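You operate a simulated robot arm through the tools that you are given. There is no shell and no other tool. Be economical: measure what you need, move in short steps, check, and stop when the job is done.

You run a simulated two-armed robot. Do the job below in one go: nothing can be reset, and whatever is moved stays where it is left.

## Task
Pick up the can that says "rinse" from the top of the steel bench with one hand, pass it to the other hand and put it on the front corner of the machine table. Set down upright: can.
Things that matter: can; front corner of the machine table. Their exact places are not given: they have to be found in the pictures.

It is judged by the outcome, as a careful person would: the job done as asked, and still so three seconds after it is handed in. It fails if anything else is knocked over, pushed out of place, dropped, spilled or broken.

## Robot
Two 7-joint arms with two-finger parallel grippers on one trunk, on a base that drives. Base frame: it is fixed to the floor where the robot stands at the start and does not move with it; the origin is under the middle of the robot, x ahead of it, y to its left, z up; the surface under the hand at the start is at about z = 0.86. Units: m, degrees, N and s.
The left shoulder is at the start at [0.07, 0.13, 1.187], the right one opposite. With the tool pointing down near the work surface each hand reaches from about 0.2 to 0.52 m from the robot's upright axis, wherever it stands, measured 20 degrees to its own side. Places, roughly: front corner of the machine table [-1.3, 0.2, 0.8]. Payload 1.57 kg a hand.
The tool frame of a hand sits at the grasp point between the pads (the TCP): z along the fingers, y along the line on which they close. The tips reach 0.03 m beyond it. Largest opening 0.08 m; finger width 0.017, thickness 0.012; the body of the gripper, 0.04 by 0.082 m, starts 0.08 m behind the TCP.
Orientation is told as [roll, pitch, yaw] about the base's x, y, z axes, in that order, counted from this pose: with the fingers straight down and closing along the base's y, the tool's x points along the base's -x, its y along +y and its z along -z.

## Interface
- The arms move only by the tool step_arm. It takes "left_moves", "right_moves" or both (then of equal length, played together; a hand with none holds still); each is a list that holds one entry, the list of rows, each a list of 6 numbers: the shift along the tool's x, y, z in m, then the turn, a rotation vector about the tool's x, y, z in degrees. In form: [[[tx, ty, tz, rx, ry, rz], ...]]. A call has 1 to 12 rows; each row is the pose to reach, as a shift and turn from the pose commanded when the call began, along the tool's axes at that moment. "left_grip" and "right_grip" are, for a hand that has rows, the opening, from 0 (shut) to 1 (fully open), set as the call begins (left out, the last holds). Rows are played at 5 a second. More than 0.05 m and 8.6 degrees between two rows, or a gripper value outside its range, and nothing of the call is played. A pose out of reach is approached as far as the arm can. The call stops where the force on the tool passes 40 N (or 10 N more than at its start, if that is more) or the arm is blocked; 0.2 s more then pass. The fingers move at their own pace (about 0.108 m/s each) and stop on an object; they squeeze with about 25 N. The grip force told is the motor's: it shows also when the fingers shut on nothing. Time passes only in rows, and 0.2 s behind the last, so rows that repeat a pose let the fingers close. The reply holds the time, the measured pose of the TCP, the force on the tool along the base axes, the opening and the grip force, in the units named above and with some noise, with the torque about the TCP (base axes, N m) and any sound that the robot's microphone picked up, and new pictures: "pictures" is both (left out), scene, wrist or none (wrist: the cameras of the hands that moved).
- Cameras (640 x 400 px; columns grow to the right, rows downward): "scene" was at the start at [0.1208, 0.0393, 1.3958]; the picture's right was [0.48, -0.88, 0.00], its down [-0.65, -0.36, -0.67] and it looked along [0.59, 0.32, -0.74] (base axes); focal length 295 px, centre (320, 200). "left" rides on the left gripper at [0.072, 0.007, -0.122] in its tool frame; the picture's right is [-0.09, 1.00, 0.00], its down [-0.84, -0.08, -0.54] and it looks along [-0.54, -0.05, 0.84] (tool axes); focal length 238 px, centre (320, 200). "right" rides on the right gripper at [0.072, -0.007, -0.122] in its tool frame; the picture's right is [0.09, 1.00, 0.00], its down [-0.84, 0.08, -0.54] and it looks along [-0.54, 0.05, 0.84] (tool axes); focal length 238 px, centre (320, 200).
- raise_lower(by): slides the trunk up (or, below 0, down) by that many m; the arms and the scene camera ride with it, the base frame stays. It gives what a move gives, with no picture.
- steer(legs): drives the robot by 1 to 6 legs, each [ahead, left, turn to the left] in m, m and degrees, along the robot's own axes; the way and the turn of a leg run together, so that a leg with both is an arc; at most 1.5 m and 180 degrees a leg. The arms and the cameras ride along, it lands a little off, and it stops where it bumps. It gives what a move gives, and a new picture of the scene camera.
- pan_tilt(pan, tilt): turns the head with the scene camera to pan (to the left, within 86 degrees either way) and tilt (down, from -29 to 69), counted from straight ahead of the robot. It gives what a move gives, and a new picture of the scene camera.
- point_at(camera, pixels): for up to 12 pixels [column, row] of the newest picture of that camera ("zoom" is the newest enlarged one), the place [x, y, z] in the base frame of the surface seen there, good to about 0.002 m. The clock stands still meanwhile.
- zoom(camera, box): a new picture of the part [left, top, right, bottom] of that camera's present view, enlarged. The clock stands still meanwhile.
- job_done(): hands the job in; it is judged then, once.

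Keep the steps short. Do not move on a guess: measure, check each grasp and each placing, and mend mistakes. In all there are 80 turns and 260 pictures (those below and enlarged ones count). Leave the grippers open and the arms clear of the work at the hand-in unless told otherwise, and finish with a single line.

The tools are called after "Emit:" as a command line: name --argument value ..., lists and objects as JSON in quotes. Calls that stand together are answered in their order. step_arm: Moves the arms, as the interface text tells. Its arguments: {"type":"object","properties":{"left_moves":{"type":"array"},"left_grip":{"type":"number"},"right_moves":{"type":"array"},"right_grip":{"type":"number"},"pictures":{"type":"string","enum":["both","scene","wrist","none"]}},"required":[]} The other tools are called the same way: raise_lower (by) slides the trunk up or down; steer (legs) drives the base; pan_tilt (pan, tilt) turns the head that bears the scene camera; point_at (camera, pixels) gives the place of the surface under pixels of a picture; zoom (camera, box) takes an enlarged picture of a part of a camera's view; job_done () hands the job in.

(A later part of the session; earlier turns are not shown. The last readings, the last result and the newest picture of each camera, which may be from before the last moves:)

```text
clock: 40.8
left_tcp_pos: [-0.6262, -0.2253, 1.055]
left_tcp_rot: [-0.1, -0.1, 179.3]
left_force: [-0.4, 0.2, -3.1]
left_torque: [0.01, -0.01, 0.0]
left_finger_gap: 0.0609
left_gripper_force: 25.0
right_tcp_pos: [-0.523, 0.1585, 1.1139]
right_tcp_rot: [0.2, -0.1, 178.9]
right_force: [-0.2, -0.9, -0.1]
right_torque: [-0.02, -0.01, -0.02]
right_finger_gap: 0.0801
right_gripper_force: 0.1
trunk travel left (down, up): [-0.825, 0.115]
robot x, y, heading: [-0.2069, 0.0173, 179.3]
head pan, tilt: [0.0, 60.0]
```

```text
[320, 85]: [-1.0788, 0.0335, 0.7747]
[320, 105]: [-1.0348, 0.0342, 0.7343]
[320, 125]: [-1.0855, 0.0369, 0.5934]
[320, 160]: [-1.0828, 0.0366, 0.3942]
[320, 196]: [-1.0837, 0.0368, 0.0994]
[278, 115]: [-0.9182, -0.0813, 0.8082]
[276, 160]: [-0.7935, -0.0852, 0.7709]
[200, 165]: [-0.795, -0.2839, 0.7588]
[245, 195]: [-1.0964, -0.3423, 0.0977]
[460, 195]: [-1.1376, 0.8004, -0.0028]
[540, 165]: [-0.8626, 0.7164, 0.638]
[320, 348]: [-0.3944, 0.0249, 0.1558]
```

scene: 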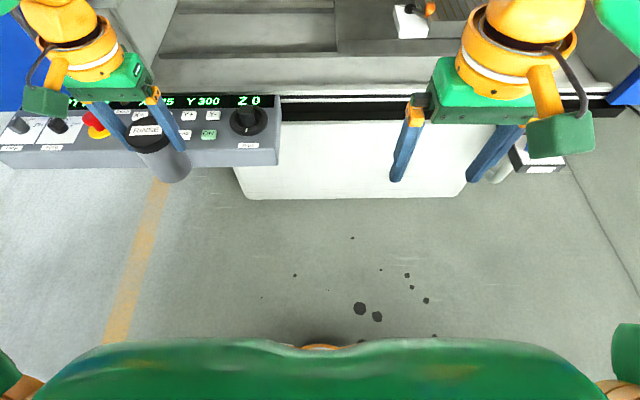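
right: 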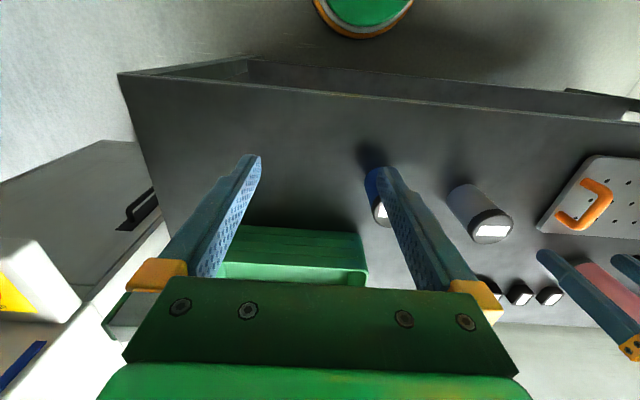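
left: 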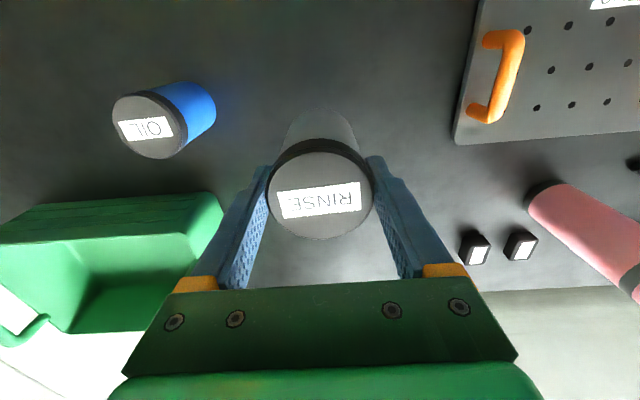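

The table's free front corner is at about (-1.20, 0.09), top z≈0.85; a white box sits at y≥0.27 and the chuck is behind it. I'll set the can at about (-1.265, 0.155).

I'll do the handover here in open space. The right hand will come from the side, pointing left and about 28° down, and grip the lower half of the can. First I'll turn the right hand's yaw by 70° while moving it inward.

Emit:
step_arm --right_moves '[[[0, 0.01, 0, 0, 0, -7.8], [0, 0.02, 0, 0, 0, -15.6], [0, 0.03, 0, 0, 0, -23.4], [0, 0.04, 0, 0, 0, -31.2], [0, 0.05, 0, 0, 0, -39], [0, 0.06, 0, 0, 0, -46.8], [0, 0.07, 0, 0, 0, -54.6], [0, 0.08, 0, 0, 0, -62.4], [0, 0.09, 0, 0, 0, -70]]]' --right_grip 1 --pictures "scene"

```text
clock: 42.8
left_tcp_pos: [-0.6253, -0.2261, 1.054]
left_tcp_rot: [-0.1, -0.1, 179.2]
left_force: [-0.2, 0.3, -2.4]
left_torque: [0.0, 0.01, -0.01]
left_finger_gap: 0.0608
left_gripper_force: 25.1
right_tcp_pos: [-0.5254, 0.0677, 1.1129]
right_tcp_rot: [-0.1, -0.1, -110.8]
right_force: [-0.6, 1.0, -0.4]
right_torque: [0.02, -0.01, -0.01]
right_finger_gap: 0.08
right_gripper_force: 0.0
trunk travel left (down, up): [-0.825, 0.115]
robot x, y, heading: [-0.2101, 0.0187, 179.0]
head pan, tilt: [0.0, 60.0]
```

scene: 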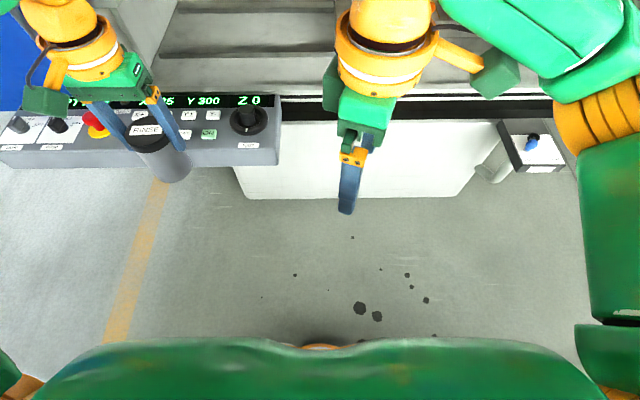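

The yaw went well. Next I'll pitch the right hand 62° so that the fingers point left and slightly down.

Emit:
step_arm --right_moves '[[[0, 0, 0, 0, -7.75, 0], [0, 0, 0, 0, -15.5, 0], [0, 0, 0, 0, -23.25, 0], [0, 0, 0, 0, -31, 0], [0, 0, 0, 0, -38.75, 0], [0, 0, 0, 0, -46.5, 0], [0, 0, 0, 0, -54.25, 0], [0, 0, 0, 0, -62, 0]]]' --pictures "both"

```text
clock: 44.6
left_tcp_pos: [-0.6258, -0.2251, 1.0551]
left_tcp_rot: [-0.1, -0.1, 179.2]
left_force: [0.9, -0.9, -3.1]
left_torque: [-0.01, 0.01, 0.01]
left_finger_gap: 0.0608
left_gripper_force: 25.3
right_tcp_pos: [-0.5237, 0.0688, 1.1148]
right_tcp_rot: [-0.2, -62.3, -110.7]
right_force: [-0.7, 0.2, 0.6]
right_torque: [0.01, -0.02, -0.01]
right_finger_gap: 0.0799
right_gripper_force: 0.1
trunk travel left (down, up): [-0.825, 0.115]
robot x, y, heading: [-0.2108, 0.014, 179.0]
head pan, tilt: [0.0, 60.0]
```

scene: 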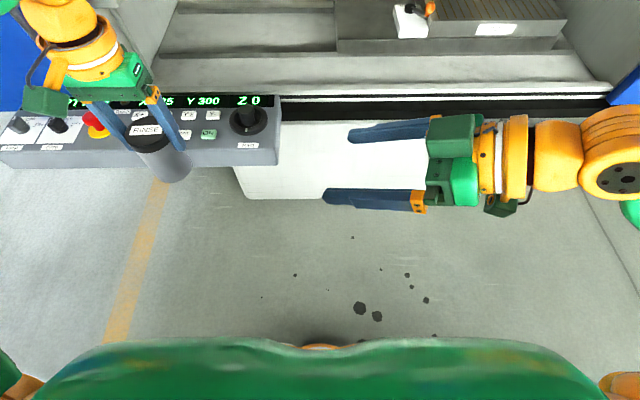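
right: 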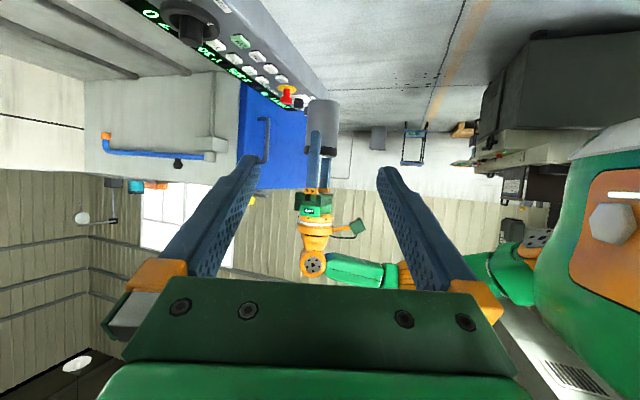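

The right hand is oriented as wanted, pointing at the can. I'll move it to a pre-grasp point 0.12 m short of the can, along the finger axis.

Emit:
step_arm --right_moves '[[[-0.0089, 0.0017, 0.0416, 0, 0, 0], [-0.0178, 0.0033, 0.0833, 0, 0, 0], [-0.0266, 0.005, 0.1249, 0, 0, 0], [-0.0355, 0.0066, 0.1666, 0, 0, 0], [-0.0444, 0.0083, 0.2082, 0, 0, 0], [-0.0444, 0.0083, 0.2082, 0, 0, 0]]]'

```text
clock: 46.0
left_tcp_pos: [-0.6241, -0.2258, 1.0562]
left_tcp_rot: [0.0, -0.1, 179.2]
left_force: [1.0, 0.1, -3.6]
left_torque: [-0.03, 0.01, -0.02]
left_finger_gap: 0.0607
left_gripper_force: 25.2
right_tcp_pos: [-0.592, -0.1253, 1.0561]
right_tcp_rot: [-0.1, -62.1, -110.8]
right_force: [0.5, 0.0, 0.0]
right_torque: [0.0, 0.01, -0.02]
right_finger_gap: 0.08
right_gripper_force: 0.1
trunk travel left (down, up): [-0.825, 0.115]
robot x, y, heading: [-0.2072, 0.0163, 178.9]
head pan, tilt: [0.0, 60.0]
```

scene: 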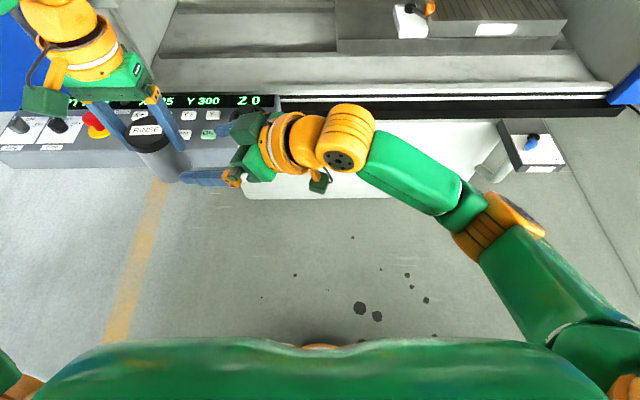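
right: 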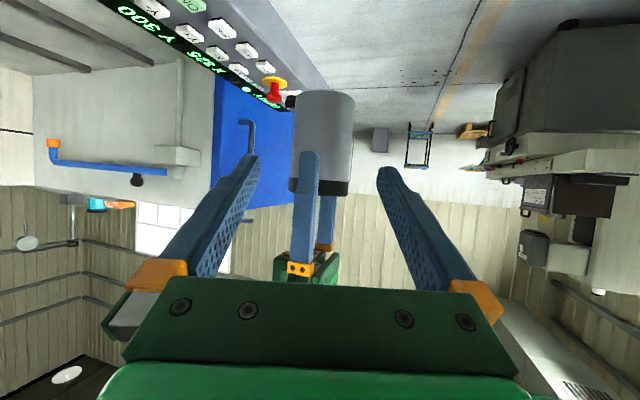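

The can is centred between the right fingers, and the left fingertips sit above the line of approach. I'll move in halfway and check.

Emit:
step_arm --right_moves '[[[0, 0.002, 0.03, 0, 0, 0], [-0.001, 0.003, 0.06, 0, 0, 0], [-0.001, 0.003, 0.08, 0, 0, 0]]]'

```text
clock: 46.8
left_tcp_pos: [-0.6252, -0.2254, 1.0555]
left_tcp_rot: [-0.1, -0.1, 179.2]
left_force: [-0.4, -0.5, -3.1]
left_torque: [-0.01, 0.02, 0.02]
left_finger_gap: 0.061
left_gripper_force: 24.9
right_tcp_pos: [-0.6127, -0.1935, 1.0189]
right_tcp_rot: [-0.1, -62.1, -110.9]
right_force: [-0.3, 0.6, 0.1]
right_torque: [-0.01, -0.04, -0.01]
right_finger_gap: 0.0799
right_gripper_force: 0.0
trunk travel left (down, up): [-0.825, 0.115]
robot x, y, heading: [-0.2044, 0.0169, 179.0]
head pan, tilt: [0.0, 60.0]
```

scene: 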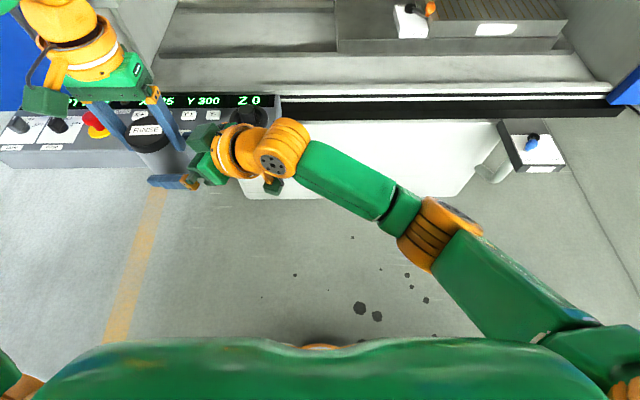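
right: 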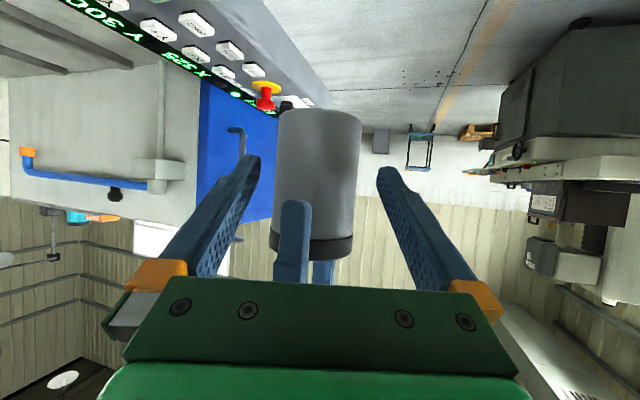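

All is clear and the can is still centred. I'll move the last 0.038 m in.

Emit:
step_arm --right_moves '[[[0, 0, 0.02, 0, 0, 0], [0, 0, 0.038, 0, 0, 0]]]'

```text
clock: 47.4
left_tcp_pos: [-0.6263, -0.2267, 1.0546]
left_tcp_rot: [-0.3, -0.1, 179.2]
left_force: [-0.5, -0.4, -1.7]
left_torque: [0.01, 0.01, 0.03]
left_finger_gap: 0.0608
left_gripper_force: 24.6
right_tcp_pos: [-0.6248, -0.2255, 1.0017]
right_tcp_rot: [-0.1, -62.1, -110.9]
right_force: [0.1, 0.1, -0.3]
right_torque: [0.0, -0.01, -0.03]
right_finger_gap: 0.0801
right_gripper_force: 0.0
trunk travel left (down, up): [-0.825, 0.115]
robot x, y, heading: [-0.2092, 0.0183, 179.3]
head pan, tilt: [0.0, 60.0]
```

scene: 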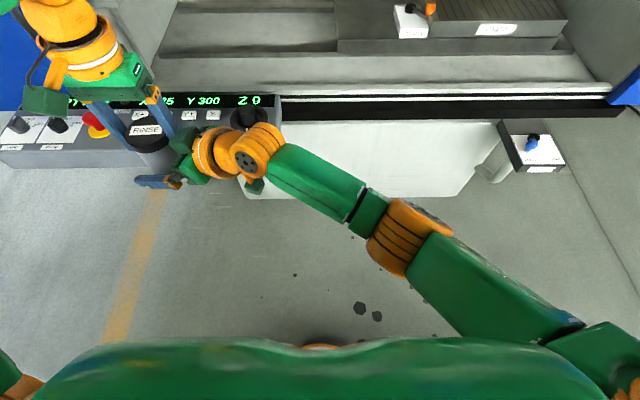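
right: 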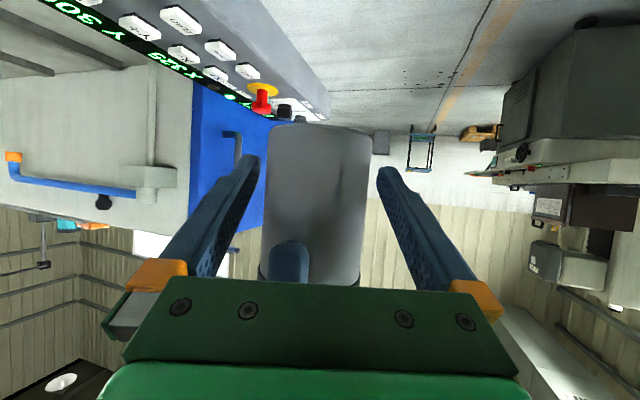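

No contact forces, and the can lies between the pads. I'll close the right gripper.

Emit:
step_arm --right_moves '[[[0, 0, 0, 0, 0, 0], [0, 0, 0, 0, 0, 0], [0, 0, 0, 0, 0, 0]]]' --right_grip 0 --pictures "wrist"

```text
clock: 48.2
left_tcp_pos: [-0.6253, -0.2245, 1.0549]
left_tcp_rot: [0.0, 0.0, 179.1]
left_force: [22.9, 2.7, 4.4]
left_torque: [-0.05, -0.47, -0.19]
left_finger_gap: 0.061
left_gripper_force: 25.3
right_tcp_pos: [-0.6264, -0.2243, 1.003]
right_tcp_rot: [-0.1, -62.1, -111.1]
right_force: [-23.8, -2.9, -4.0]
right_torque: [0.21, -0.83, 0.12]
right_finger_gap: 0.059
right_gripper_force: 24.6
trunk travel left (down, up): [-0.825, 0.115]
robot x, y, heading: [-0.2048, 0.0159, 179.1]
head pan, tilt: [0.0, 60.0]
```

right: 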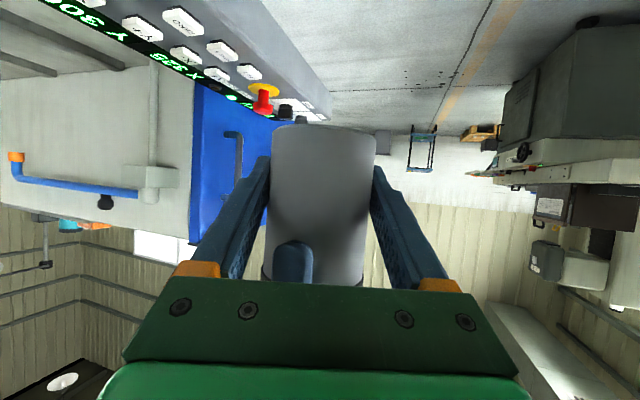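

Both hands hold it: right gap 0.059 m, force 24.6 N. They push on each other with 23 N sideways, so I'll relieve that by shifting the right hand 2 mm towards -x.

Emit:
step_arm --right_moves '[[[0, -0.001, 0, 0, 0, 0], [0, -0.002, 0, 0, 0, 0]]]' --pictures "none"

```text
clock: 48.8
left_tcp_pos: [-0.6269, -0.2259, 1.0548]
left_tcp_rot: [-0.2, -0.3, 179.3]
left_force: [8.3, 3.7, 6.5]
left_torque: [0.03, -0.35, 0.16]
left_finger_gap: 0.0604
left_gripper_force: 25.4
right_tcp_pos: [-0.6271, -0.2244, 1.0019]
right_tcp_rot: [0.0, -62.0, -110.8]
right_force: [-8.0, -3.3, -6.1]
right_torque: [0.13, -0.04, -0.18]
right_finger_gap: 0.0591
right_gripper_force: 25.1
trunk travel left (down, up): [-0.825, 0.115]
robot x, y, heading: [-0.2053, 0.0168, 179.3]
head pan, tilt: [0.0, 60.0]
```

The force is down to about 8 N. I'll open the left fingers just a little (gap ≈0.067 m) and check that the right hand carries the can.

Emit:
step_arm --left_moves '[[[0, 0, 0, 0, 0, 0], [0, 0, 0, 0, 0, 0]]]' --left_grip 0.84

```text
clock: 49.4
left_tcp_pos: [-0.626, -0.2262, 1.056]
left_tcp_rot: [0.0, -0.1, 179.2]
left_force: [0.0, 1.2, -0.4]
left_torque: [0.02, 0.0, -0.03]
left_finger_gap: 0.0672
left_gripper_force: 0.1
right_tcp_pos: [-0.6286, -0.2244, 1.0021]
right_tcp_rot: [0.0, -62.3, -110.9]
right_force: [-0.3, -0.5, -0.2]
right_torque: [-0.02, -0.02, -0.02]
right_finger_gap: 0.0591
right_gripper_force: 25.0
trunk travel left (down, up): [-0.825, 0.115]
robot x, y, heading: [-0.2047, 0.0238, 179.2]
head pan, tilt: [0.0, 60.0]
```

scene: 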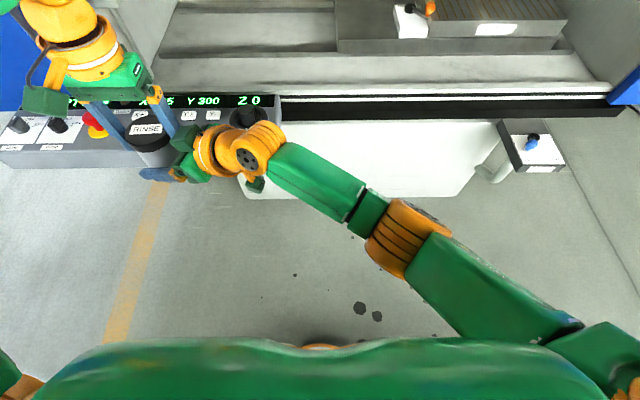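
left: 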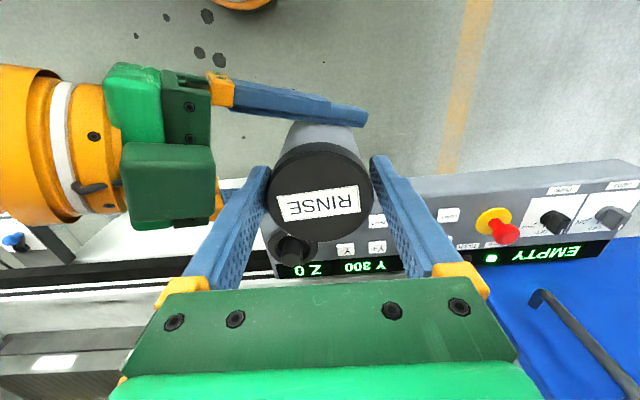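

The right hand carries the can. I'll lift the left hand straight up.

Emit:
step_arm --left_moves '[[[0, 0, -0.02, 0, 0, 0], [0, 0, -0.05, 0, 0, 0], [0, 0, -0.09, 0, 0, 0], [0, 0, -0.12, 0, 0, 0]]]'

```text
clock: 50.4
left_tcp_pos: [-0.6255, -0.2269, 1.1742]
left_tcp_rot: [-0.1, -0.1, 179.3]
left_force: [-1.0, -0.8, -0.3]
left_torque: [-0.02, 0.02, 0.01]
left_finger_gap: 0.0672
left_gripper_force: 0.1
right_tcp_pos: [-0.6273, -0.2243, 1.0023]
right_tcp_rot: [0.0, -62.1, -111.0]
right_force: [-0.1, -0.8, -0.2]
right_torque: [0.01, -0.04, -0.01]
right_finger_gap: 0.0591
right_gripper_force: 24.7
trunk travel left (down, up): [-0.825, 0.115]
robot x, y, heading: [-0.2055, 0.0189, 179.3]
head pan, tilt: [0.0, 60.0]
```

scene: 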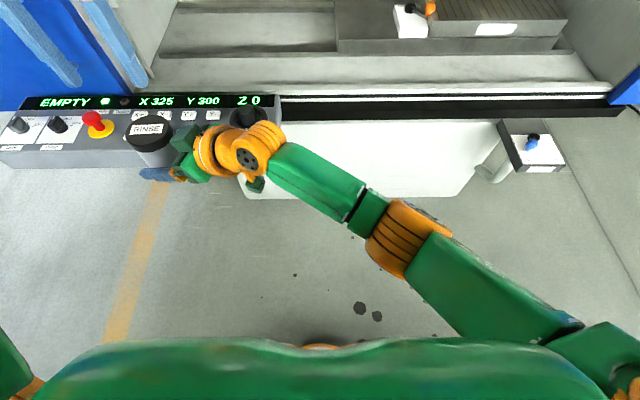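
left: 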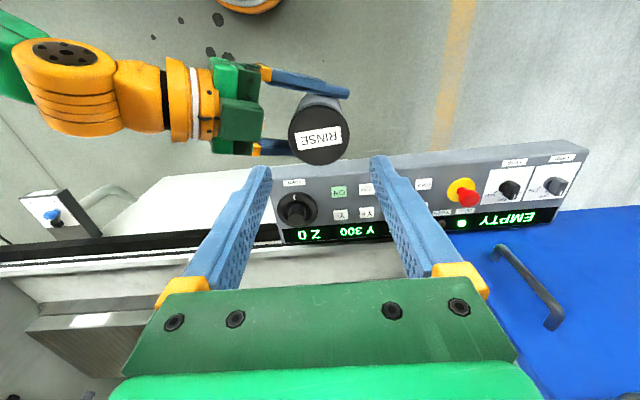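

The can stays in the right hand. I'll bring the right hand back to its own side while turning it about the vertical so it points ahead, with the can upright, and pull the left hand back.

Emit:
step_arm --right_moves '[[[0.0116, -0.005, -0.0436, 0, 0, 0], [0.0232, -0.01, -0.0872, 6.64, 0, 3.49], [0.0349, -0.015, -0.1309, 13.28, 0, 6.98], [0.0465, -0.02, -0.1745, 19.9, 0, 10.46], [0.0581, -0.025, -0.2181, 26.55, 0, 13.95], [0.07, -0.03, -0.2617, 33.2, 0, 17.4], [0.0814, -0.035, -0.3054, 39.8, 0, 20.9], [0.093, -0.04, -0.349, 46.5, 0, 24.4], [0.093, -0.04, -0.349, 53.1, 0, 27.9]]]' --left_moves '[[[0.02, 0, 0, 0, 0, 0], [0.04, 0, 0, 0, 0, 0], [0.06, 0, 0, 0, 0, 0], [0.08, 0, 0, 0, 0, 0], [0.1, 0, 0, 0, 0, 0], [0.12, 0, 0, 0, 0, 0], [0.13, 0, 0, 0, 0, 0], [0.14, 0, 0, 0, 0, 0], [0.15, 0, 0, 0, 0, 0]]]'

```text
clock: 52.4
left_tcp_pos: [-0.4737, -0.2293, 1.1747]
left_tcp_rot: [-0.2, -0.2, 179.2]
left_force: [-0.3, -0.5, 0.4]
left_torque: [0.0, 0.05, 0.0]
left_finger_gap: 0.0672
left_gripper_force: 0.1
right_tcp_pos: [-0.5973, 0.0663, 1.0946]
right_tcp_rot: [-0.5, -62.1, -170.7]
right_force: [1.7, -0.5, -2.3]
right_torque: [0.0, -0.01, -0.01]
right_finger_gap: 0.0593
right_gripper_force: 24.2
right hand out of reach, approached as far as the arm can: row 6, 7, 8, 9
trunk travel left (down, up): [-0.825, 0.115]
robot x, y, heading: [-0.2078, 0.0202, 179.2]
head pan, tilt: [0.0, 60.0]
```

scene: 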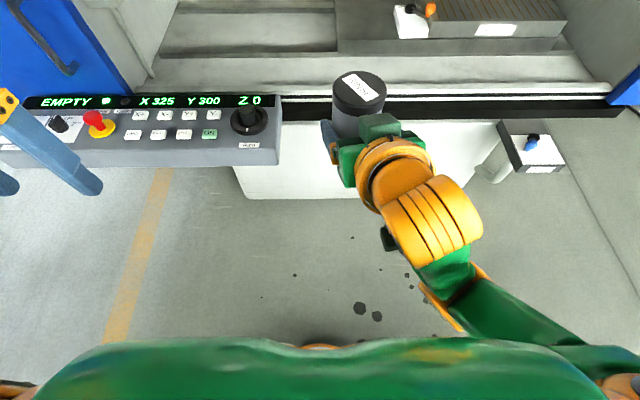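
right: 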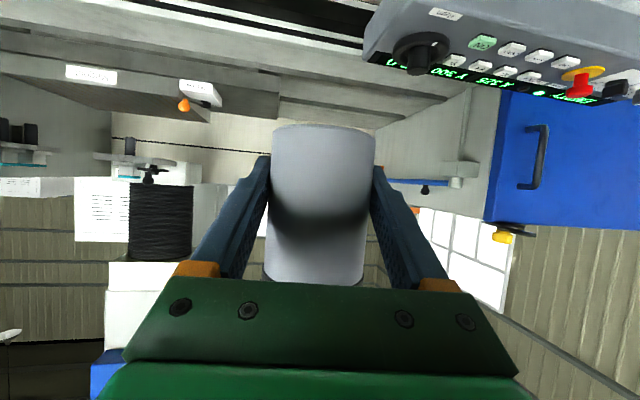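
left: 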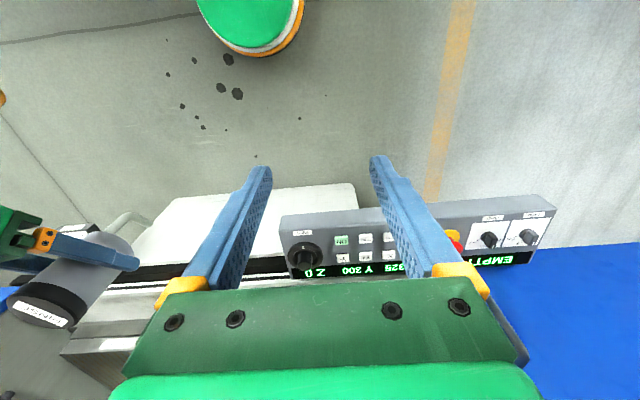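

The can is upright in the right hand, pointing ahead. Here in free air I'll test how far ahead the right arm can carry it at this height.

Emit:
step_arm --right_moves '[[[-0.0206, -0.0073, 0.0393, 0, 0, 0], [-0.0413, -0.0146, 0.0785, 0, 0, 0], [-0.062, -0.0219, 0.118, 0, 0, 0], [-0.0826, -0.029, 0.157, 0, 0, 0], [-0.0826, -0.029, 0.157, 0, 0, 0]]]' --pictures "scene"

```text
clock: 53.6
left_tcp_pos: [-0.4743, -0.2292, 1.1755]
left_tcp_rot: [-0.1, -0.2, 179.2]
left_force: [-0.6, -0.1, 0.0]
left_torque: [0.02, -0.01, 0.0]
left_finger_gap: 0.0673
left_gripper_force: 0.1
right_tcp_pos: [-0.7793, 0.0681, 1.091]
right_tcp_rot: [-0.3, -62.2, -170.7]
right_force: [-0.1, 0.1, -2.1]
right_torque: [-0.01, 0.0, -0.01]
right_finger_gap: 0.059
right_gripper_force: 24.8
trunk travel left (down, up): [-0.825, 0.115]
robot x, y, heading: [-0.2075, 0.0203, 179.1]
head pan, tilt: [0.0, 60.0]
```

scene: 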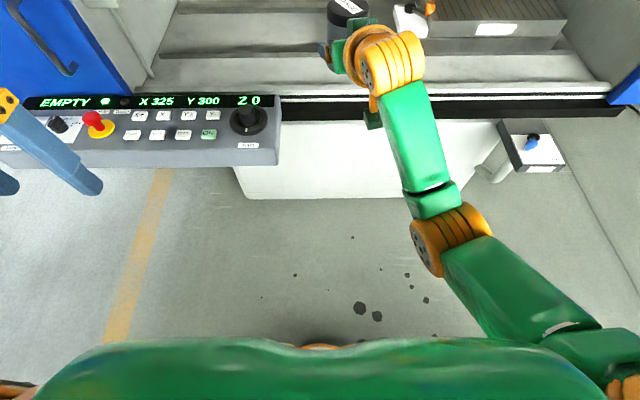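

It reaches 0.57 m with ease. I'll test 0.12 m more, because then the base can stay clear of the console.

Emit:
step_arm --right_moves '[[[-0.0183, -0.0065, 0.0349, 0, 0, 0], [-0.0367, -0.013, 0.0697, 0, 0, 0], [-0.055, -0.0194, 0.1046, 0, 0, 0], [-0.055, -0.0194, 0.1046, 0, 0, 0]]]' --pictures "scene"

```text
clock: 54.6
left_tcp_pos: [-0.4746, -0.2279, 1.1744]
left_tcp_rot: [-0.1, -0.1, 179.3]
left_force: [0.7, 0.7, -0.1]
left_torque: [0.01, -0.02, 0.0]
left_finger_gap: 0.0674
left_gripper_force: 0.1
right_tcp_pos: [-0.8698, 0.0744, 1.089]
right_tcp_rot: [-0.1, -62.4, -170.8]
right_force: [-0.1, -0.2, -1.9]
right_torque: [-0.02, -0.02, 0.01]
right_finger_gap: 0.0591
right_gripper_force: 25.2
right hand out of reach, approached as far as the arm can: row 3, 4
trunk travel left (down, up): [-0.825, 0.115]
robot x, y, heading: [-0.2072, 0.014, 179.1]
head pan, tilt: [0.0, 60.0]
```

scene: 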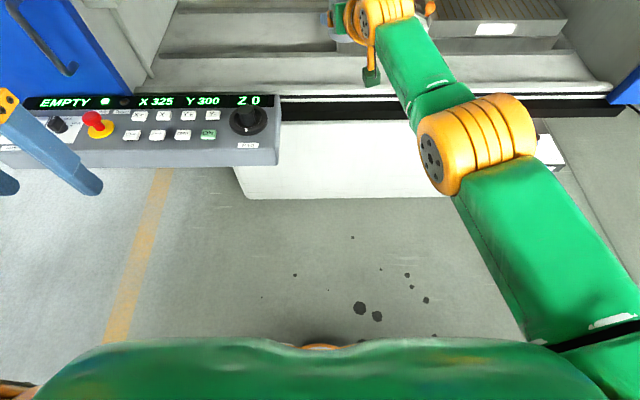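

The right arm's limit is about 0.66 m. I'll pull back a little, turn the robot 11° left and shift it right in free space, then look before driving in.

Emit:
step_arm --right_moves '[[[0.0137, 0.0049, -0.0262, 0, 0, 0], [0.0137, 0.0049, -0.0262, 0, 0, 0]]]' --pictures "none"

Emit:
steer --legs '[[0, -0.25, 0], [0, 0, 11]]'

Emit:
pan_tilt --pan 0 --tilt 40

```text
clock: 55.2
left_tcp_pos: [-0.4745, -0.2279, 1.1754]
left_tcp_rot: [-0.1, -0.1, 179.2]
left_force: [0.4, -0.8, 0.2]
left_torque: [-0.03, 0.01, 0.01]
left_finger_gap: 0.0673
left_gripper_force: 0.0
right_tcp_pos: [-0.8385, 0.0752, 1.0892]
right_tcp_rot: [-0.2, -62.1, -170.7]
right_force: [-0.3, -0.1, -1.6]
right_torque: [-0.02, 0.01, -0.02]
right_finger_gap: 0.0593
right_gripper_force: 25.0
trunk travel left (down, up): [-0.825, 0.115]
robot x, y, heading: [-0.2021, 0.0191, 179.0]
head pan, tilt: [0.0, 60.0]
```

```text
clock: 57.8
left_tcp_pos: [-0.4202, -0.0222, 1.1751]
left_tcp_rot: [0.0, -0.1, -169.8]
left_force: [0.3, 1.1, -0.6]
left_torque: [0.01, 0.01, -0.02]
left_finger_gap: 0.0672
left_gripper_force: 0.0
right_tcp_pos: [-0.834, 0.2044, 1.0881]
right_tcp_rot: [-0.1, -62.2, -159.9]
right_force: [0.1, 0.6, -1.7]
right_torque: [0.01, 0.01, 0.02]
right_finger_gap: 0.0591
right_gripper_force: 25.0
trunk travel left (down, up): [-0.825, 0.115]
robot x, y, heading: [-0.2048, 0.2701, -170.1]
head pan, tilt: [0.0, 60.0]
```

scene: 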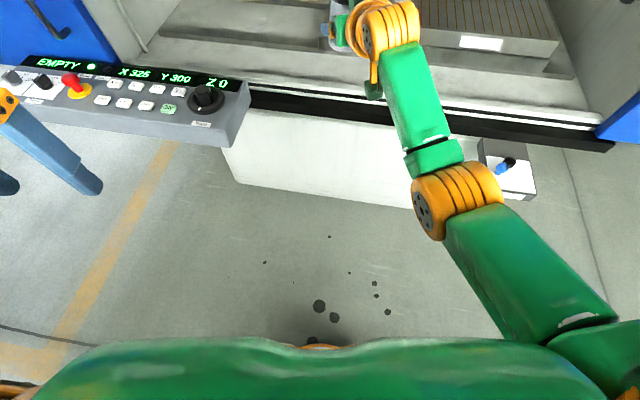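

```text
clock: 58.6
left_tcp_pos: [-0.4201, -0.0248, 1.175]
left_tcp_rot: [-0.1, -0.1, -169.8]
left_force: [-0.2, 0.2, -0.6]
left_torque: [-0.01, 0.0, -0.03]
left_finger_gap: 0.0671
left_gripper_force: 0.0
right_tcp_pos: [-0.8349, 0.2023, 1.0892]
right_tcp_rot: [-0.3, -62.2, -159.7]
right_force: [-0.2, 0.3, -2.1]
right_torque: [0.0, -0.04, 0.01]
right_finger_gap: 0.0591
right_gripper_force: 25.4
trunk travel left (down, up): [-0.825, 0.115]
robot x, y, heading: [-0.2022, 0.2691, -170.0]
head pan, tilt: [0.0, 40.0]
```

scene: 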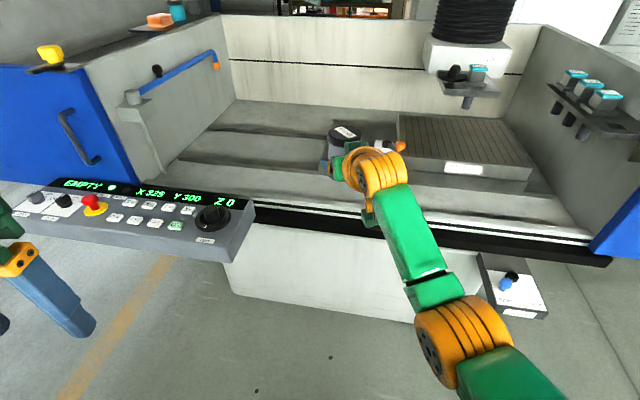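

The way is clear: the can is at (-0.835, 0.203) and the target is (-1.265, 0.155). I'll drive in most of the way and check.

Emit:
steer --legs '[[0.34, -0.027, 0]]'

```text
clock: 60.8
left_tcp_pos: [-0.7499, -0.0549, 1.1757]
left_tcp_rot: [-0.1, -0.2, -169.9]
left_force: [0.2, 0.4, -0.3]
left_torque: [0.02, 0.05, 0.03]
left_finger_gap: 0.0671
left_gripper_force: 0.0
right_tcp_pos: [-1.1645, 0.1724, 1.0898]
right_tcp_rot: [-0.3, -62.3, -159.7]
right_force: [0.0, -0.2, -2.8]
right_torque: [0.03, -0.01, 0.0]
right_finger_gap: 0.0589
right_gripper_force: 25.0
trunk travel left (down, up): [-0.825, 0.115]
robot x, y, heading: [-0.5331, 0.2354, -169.7]
head pan, tilt: [0.0, 40.0]
```

scene: 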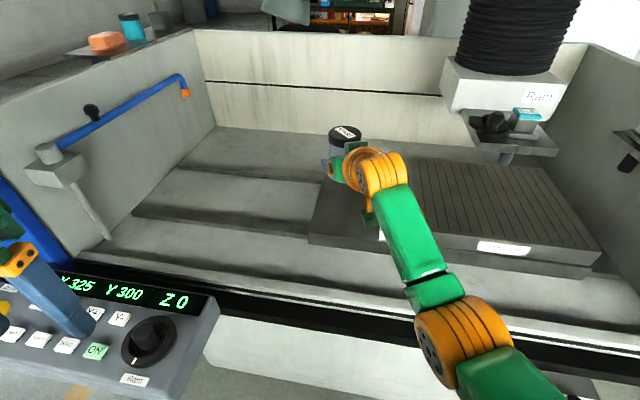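

Emit:
point_at --camera "scene" --pixels '[[312, 232], [330, 236], [360, 245], [322, 195], [315, 215], [335, 215], [308, 243], [380, 236], [378, 228]]'

Emit:
zoom --camera "scene" --box '[280, 110, 420, 270]'

Emit:
zoom --camera "right" --box '[0, 0, 640, 400]'

```text
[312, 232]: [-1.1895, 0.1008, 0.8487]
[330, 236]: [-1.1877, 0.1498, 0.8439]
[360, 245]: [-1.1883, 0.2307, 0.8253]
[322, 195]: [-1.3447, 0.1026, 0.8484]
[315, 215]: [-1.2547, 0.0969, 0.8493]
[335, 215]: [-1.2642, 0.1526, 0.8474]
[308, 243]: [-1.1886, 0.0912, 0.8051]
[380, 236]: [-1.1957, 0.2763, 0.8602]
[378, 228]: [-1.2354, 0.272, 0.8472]
```

```text
2.50 times, centred on (350, 190) of scene
```

zoom: 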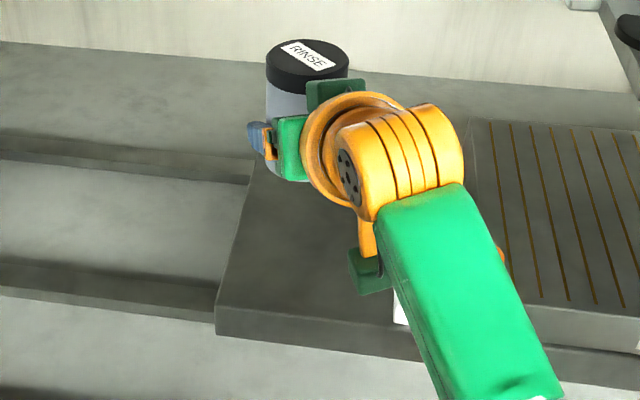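

```text
1.00 times, centred on (320, 200) of right (not enlarged: the box is as wide or as high as the picture)
```

zoom: 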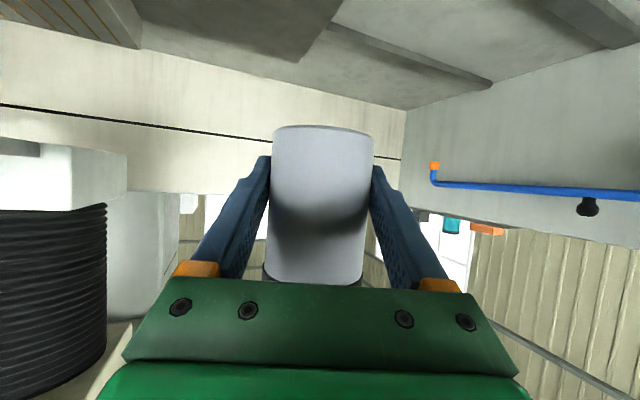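

The table's front edge is at x=-1.189, its left edge at y≈0.093 and its top at z≈0.8485. I'll drive the remaining 0.09 m ahead.

Emit:
steer --legs '[[0.091, 0, 0]]'

```text
clock: 61.9
left_tcp_pos: [-0.8376, -0.0701, 1.1771]
left_tcp_rot: [-0.2, -0.4, -169.9]
left_force: [0.8, -0.4, 0.2]
left_torque: [0.01, 0.03, 0.01]
left_finger_gap: 0.0673
left_gripper_force: 0.1
right_tcp_pos: [-1.2523, 0.1592, 1.0922]
right_tcp_rot: [-0.4, -62.5, -159.8]
right_force: [0.6, 0.9, -0.9]
right_torque: [-0.02, -0.02, 0.01]
right_finger_gap: 0.0591
right_gripper_force: 25.3
trunk travel left (down, up): [-0.825, 0.115]
robot x, y, heading: [-0.6211, 0.2173, -169.9]
head pan, tilt: [0.0, 40.0]
```

scene: 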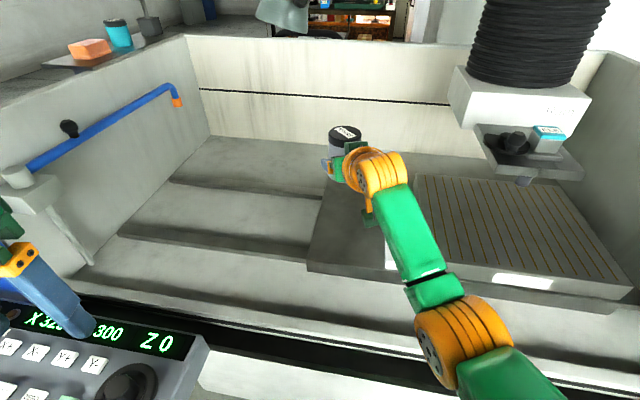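

The can is above the spot. Before lowering the trunk I'll check the heights of the elbow, the wrist and the console.

Emit:
point_at --camera "scene" --pixels '[[450, 330], [440, 350], [410, 240], [368, 215], [395, 220], [130, 335], [130, 380], [50, 290], [345, 135], [500, 370]]'

Emit:
pan_tilt --pan 0 --tilt 68

```text
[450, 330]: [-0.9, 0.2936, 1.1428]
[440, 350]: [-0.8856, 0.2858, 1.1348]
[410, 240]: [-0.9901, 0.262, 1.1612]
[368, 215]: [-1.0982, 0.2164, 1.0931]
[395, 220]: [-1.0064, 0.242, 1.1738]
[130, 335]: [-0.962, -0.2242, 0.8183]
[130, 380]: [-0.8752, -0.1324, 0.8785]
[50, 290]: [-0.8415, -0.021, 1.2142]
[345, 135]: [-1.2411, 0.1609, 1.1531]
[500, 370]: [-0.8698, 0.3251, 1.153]
```

```text
clock: 62.9
left_tcp_pos: [-0.8422, -0.0712, 1.1763]
left_tcp_rot: [-0.2, 0.0, -170.0]
left_force: [-0.6, 0.1, -0.1]
left_torque: [-0.02, -0.02, 0.03]
left_finger_gap: 0.0673
left_gripper_force: 0.0
right_tcp_pos: [-1.2573, 0.1585, 1.0891]
right_tcp_rot: [-0.2, -62.2, -159.8]
right_force: [0.1, -0.1, -2.8]
right_torque: [0.0, -0.01, 0.0]
right_finger_gap: 0.0594
right_gripper_force: 24.9
trunk travel left (down, up): [-0.825, 0.115]
robot x, y, heading: [-0.6253, 0.2226, -169.9]
head pan, tilt: [0.0, 68.0]
```

scene: 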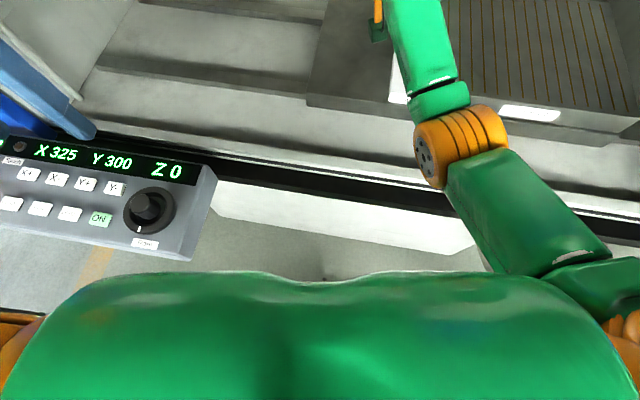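

Everything clears by enough margin: elbow underside about 1.0 at x≈-0.9, and the console top at 0.88 well below the left hand. I'll lower the trunk by 0.18 m.

Emit:
raise_lower --by -0.18

Emit:
pan_tilt --pan 0 --tilt 35

Emit:
zoom --camera "right" --box '[160, 50, 480, 250]'

```text
clock: 64.9
left_tcp_pos: [-0.8411, -0.0709, 0.9944]
left_tcp_rot: [-0.1, -0.1, -170.0]
left_force: [0.0, -0.3, 0.1]
left_torque: [-0.01, -0.01, -0.01]
left_finger_gap: 0.067
left_gripper_force: 0.2
right_tcp_pos: [-1.2558, 0.1583, 0.9095]
right_tcp_rot: [-0.3, -62.2, -159.8]
right_force: [0.1, 0.1, -2.7]
right_torque: [-0.02, 0.02, -0.02]
right_finger_gap: 0.0591
right_gripper_force: 25.3
trunk travel left (down, up): [-0.645, 0.295]
robot x, y, heading: [-0.6238, 0.2219, -170.0]
head pan, tilt: [0.0, 68.0]
```

```text
clock: 65.8
left_tcp_pos: [-0.841, -0.0709, 0.9936]
left_tcp_rot: [-0.1, -0.1, -170.0]
left_force: [-0.3, -0.6, -0.6]
left_torque: [-0.02, 0.01, -0.03]
left_finger_gap: 0.0668
left_gripper_force: 0.2
right_tcp_pos: [-1.2562, 0.1579, 0.9095]
right_tcp_rot: [-0.3, -62.2, -160.0]
right_force: [-0.3, 0.2, -2.7]
right_torque: [0.01, -0.01, 0.01]
right_finger_gap: 0.0591
right_gripper_force: 24.8
trunk travel left (down, up): [-0.645, 0.295]
robot x, y, heading: [-0.6229, 0.2228, -170.0]
head pan, tilt: [0.0, 35.0]
```

scene: 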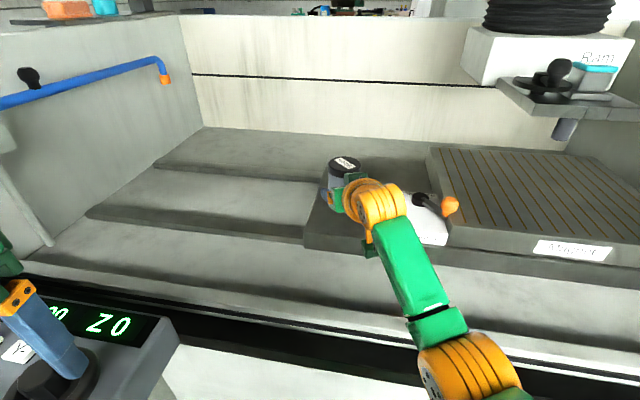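

```text
2.00 times, centred on (320, 150) of right
```

zoom: 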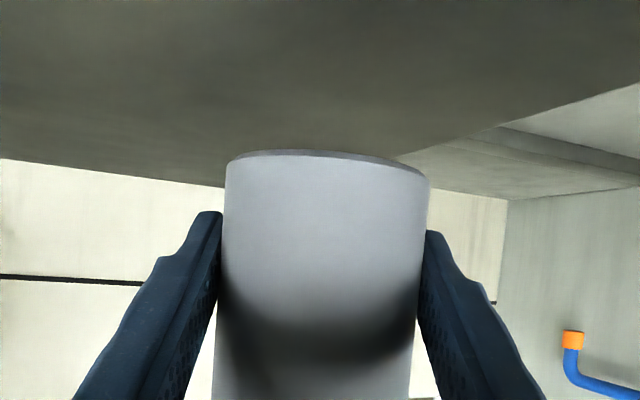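

Emit:
zoom --camera "scene" --box '[310, 140, 390, 190]'

Emit:
point_at --camera "scene" --pixels '[[333, 163], [357, 164], [345, 159], [345, 168], [340, 163], [350, 164]]'

Emit:
point_at --camera "right" --pixels '[[320, 120], [318, 180], [300, 130], [345, 130], [300, 170], [345, 170], [250, 100], [380, 100]]'

```text
8.00 times, centred on (350, 165) of scene
```

zoom: 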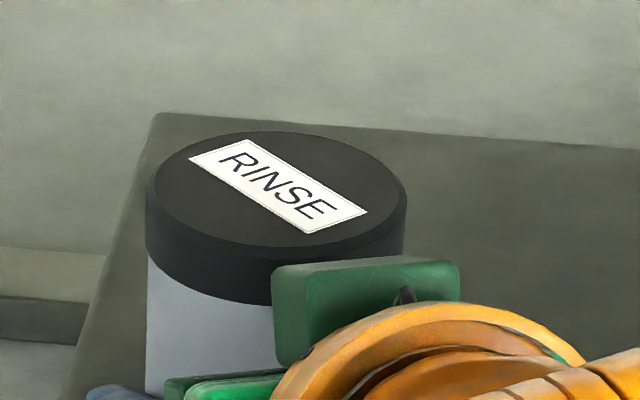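

```text
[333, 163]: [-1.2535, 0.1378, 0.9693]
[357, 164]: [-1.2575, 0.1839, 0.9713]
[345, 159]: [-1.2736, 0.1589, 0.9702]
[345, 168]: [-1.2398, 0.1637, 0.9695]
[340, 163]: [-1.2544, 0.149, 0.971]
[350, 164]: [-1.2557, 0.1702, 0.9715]
```

```text
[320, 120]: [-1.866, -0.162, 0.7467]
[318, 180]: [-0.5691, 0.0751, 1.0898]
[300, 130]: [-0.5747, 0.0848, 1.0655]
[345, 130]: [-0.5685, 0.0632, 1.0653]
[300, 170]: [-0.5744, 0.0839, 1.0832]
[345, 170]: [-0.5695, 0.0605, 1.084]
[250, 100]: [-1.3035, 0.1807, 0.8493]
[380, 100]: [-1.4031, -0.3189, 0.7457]
```

The lid is level at z≈0.970, so the can's bottom is at ≈0.875, about 0.026 m above the table. I'll lower the trunk 0.02 m, then go down in small arm steps, watching the force.

Emit:
raise_lower --by -0.02

Emit:
step_arm --right_moves '[[[0.0018, 0, 0.00093, 0, 0, 0], [0.0035, 0, 0.0019, 0, 0, 0], [0.0044, 0, 0.0023, 0, 0, 0]]]'

```text
clock: 66.5
left_tcp_pos: [-0.8404, -0.0705, 0.9752]
left_tcp_rot: [-0.1, -0.1, -169.9]
left_force: [0.4, -0.3, -0.2]
left_torque: [0.02, 0.04, -0.06]
left_finger_gap: 0.0672
left_gripper_force: 0.0
right_tcp_pos: [-1.2562, 0.1581, 0.8888]
right_tcp_rot: [-0.3, -62.1, -159.9]
right_force: [0.6, 0.2, -3.0]
right_torque: [0.0, -0.04, 0.02]
right_finger_gap: 0.0592
right_gripper_force: 24.9
trunk travel left (down, up): [-0.625, 0.315]
robot x, y, heading: [-0.6265, 0.2216, -170.4]
head pan, tilt: [0.0, 35.0]
```

```text
clock: 67.3
left_tcp_pos: [-0.8418, -0.0714, 0.9736]
left_tcp_rot: [-0.1, -0.1, -169.9]
left_force: [-0.2, 0.9, 0.0]
left_torque: [0.01, -0.03, 0.03]
left_finger_gap: 0.0671
left_gripper_force: 0.0
right_tcp_pos: [-1.2558, 0.1587, 0.8844]
right_tcp_rot: [-0.2, -62.2, -159.9]
right_force: [-0.3, 0.0, -3.4]
right_torque: [0.02, -0.05, 0.04]
right_finger_gap: 0.0589
right_gripper_force: 24.7
trunk travel left (down, up): [-0.625, 0.315]
robot x, y, heading: [-0.6247, 0.2209, -170.2]
head pan, tilt: [0.0, 35.0]
```

scene: 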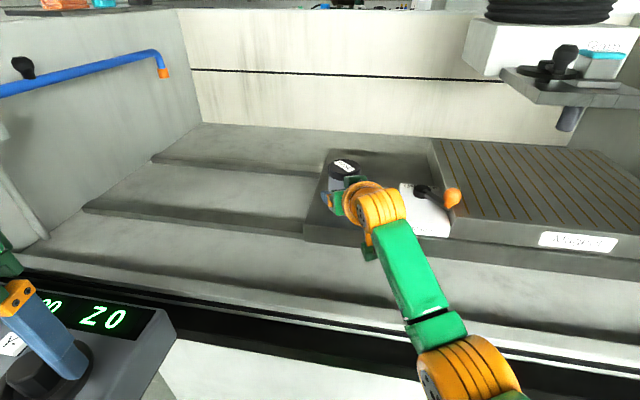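
right: 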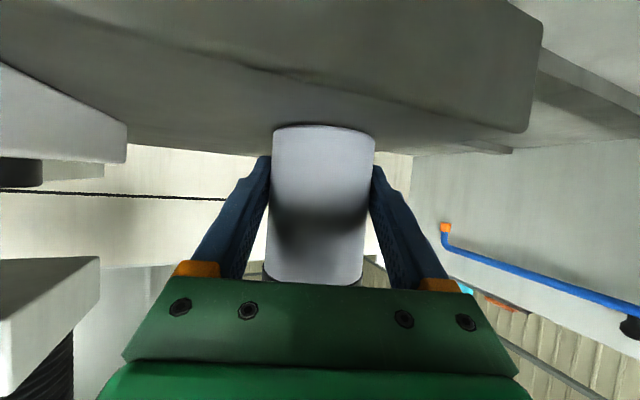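

No contact yet: the force is still only the weight, -3.4 N. I'll go a few more millimetres down in 1 mm rows.

Emit:
step_arm --right_moves '[[[0.0009, 0, 0.0005, 0, 0, 0], [0.0018, 0, 0.0009, 0, 0, 0]]]' --pictures "none"

```text
clock: 67.9
left_tcp_pos: [-0.8419, -0.0715, 0.9737]
left_tcp_rot: [-0.1, -0.1, -169.9]
left_force: [-0.1, -0.4, -0.4]
left_torque: [0.01, 0.02, -0.01]
left_finger_gap: 0.0673
left_gripper_force: 0.0
right_tcp_pos: [-1.2568, 0.1567, 0.883]
right_tcp_rot: [-0.3, -62.3, -159.9]
right_force: [-1.1, -0.4, 0.2]
right_torque: [0.08, 0.05, 0.02]
right_finger_gap: 0.0593
right_gripper_force: 26.0
trunk travel left (down, up): [-0.625, 0.315]
robot x, y, heading: [-0.6224, 0.2172, -170.1]
head pan, tilt: [0.0, 35.0]
```

Contact: the force went from -3.4 to +0.2 N. I'll go half a millimetre more to seat the can.

Emit:
step_arm --right_moves '[[[0.0005, 0, 0.00025, 0, 0, 0], [0.0005, 0, 0.00025, 0, 0, 0]]]' --pictures "scene"

```text
clock: 68.5
left_tcp_pos: [-0.8415, -0.0717, 0.9758]
left_tcp_rot: [-0.2, -0.1, -170.0]
left_force: [0.1, 0.8, -0.2]
left_torque: [0.0, -0.02, -0.02]
left_finger_gap: 0.067
left_gripper_force: 0.1
right_tcp_pos: [-1.2548, 0.1577, 0.8815]
right_tcp_rot: [-0.3, -62.4, -159.7]
right_force: [-2.5, -0.6, 5.2]
right_torque: [0.19, -0.03, 0.07]
right_finger_gap: 0.059
right_gripper_force: 24.9
trunk travel left (down, up): [-0.625, 0.315]
robot x, y, heading: [-0.6265, 0.2185, -170.1]
head pan, tilt: [0.0, 35.0]
```

scene: 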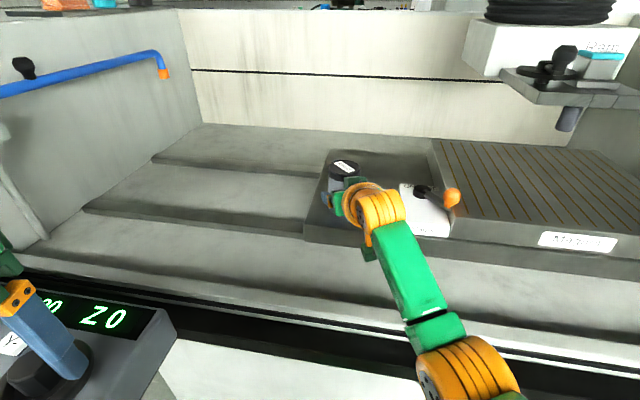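

The can is seated, with the table pushing up at about 5 N. I'll open the right gripper.

Emit:
step_arm --right_moves '[[[0, 0, 0, 0, 0, 0], [0, 0, 0, 0, 0, 0], [0, 0, 0, 0, 0, 0]]]' --right_grip 1

```text
clock: 69.3
left_tcp_pos: [-0.8416, -0.0699, 0.9754]
left_tcp_rot: [-0.1, -0.1, -170.1]
left_force: [0.0, -0.6, -0.4]
left_torque: [0.03, -0.01, 0.0]
left_finger_gap: 0.0669
left_gripper_force: 0.0
right_tcp_pos: [-1.2563, 0.1571, 0.8813]
right_tcp_rot: [-0.2, -62.3, -159.8]
right_force: [0.3, -0.6, 0.7]
right_torque: [-0.01, 0.01, -0.01]
right_finger_gap: 0.0802
right_gripper_force: 0.0
trunk travel left (down, up): [-0.625, 0.315]
robot x, y, heading: [-0.6224, 0.2231, -170.0]
head pan, tilt: [0.0, 35.0]
```

scene: 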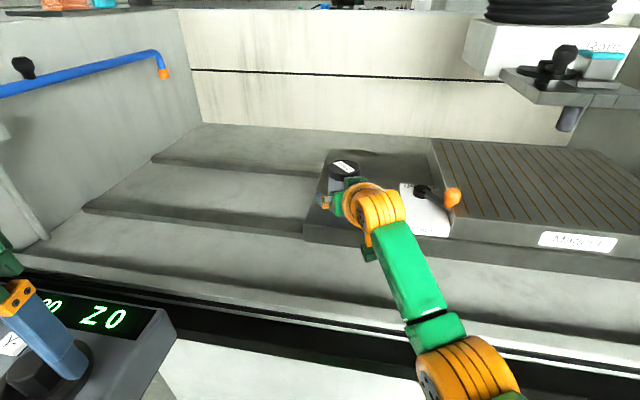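
right: 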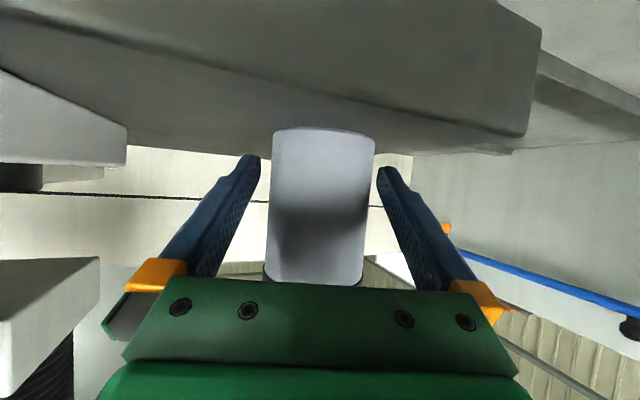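

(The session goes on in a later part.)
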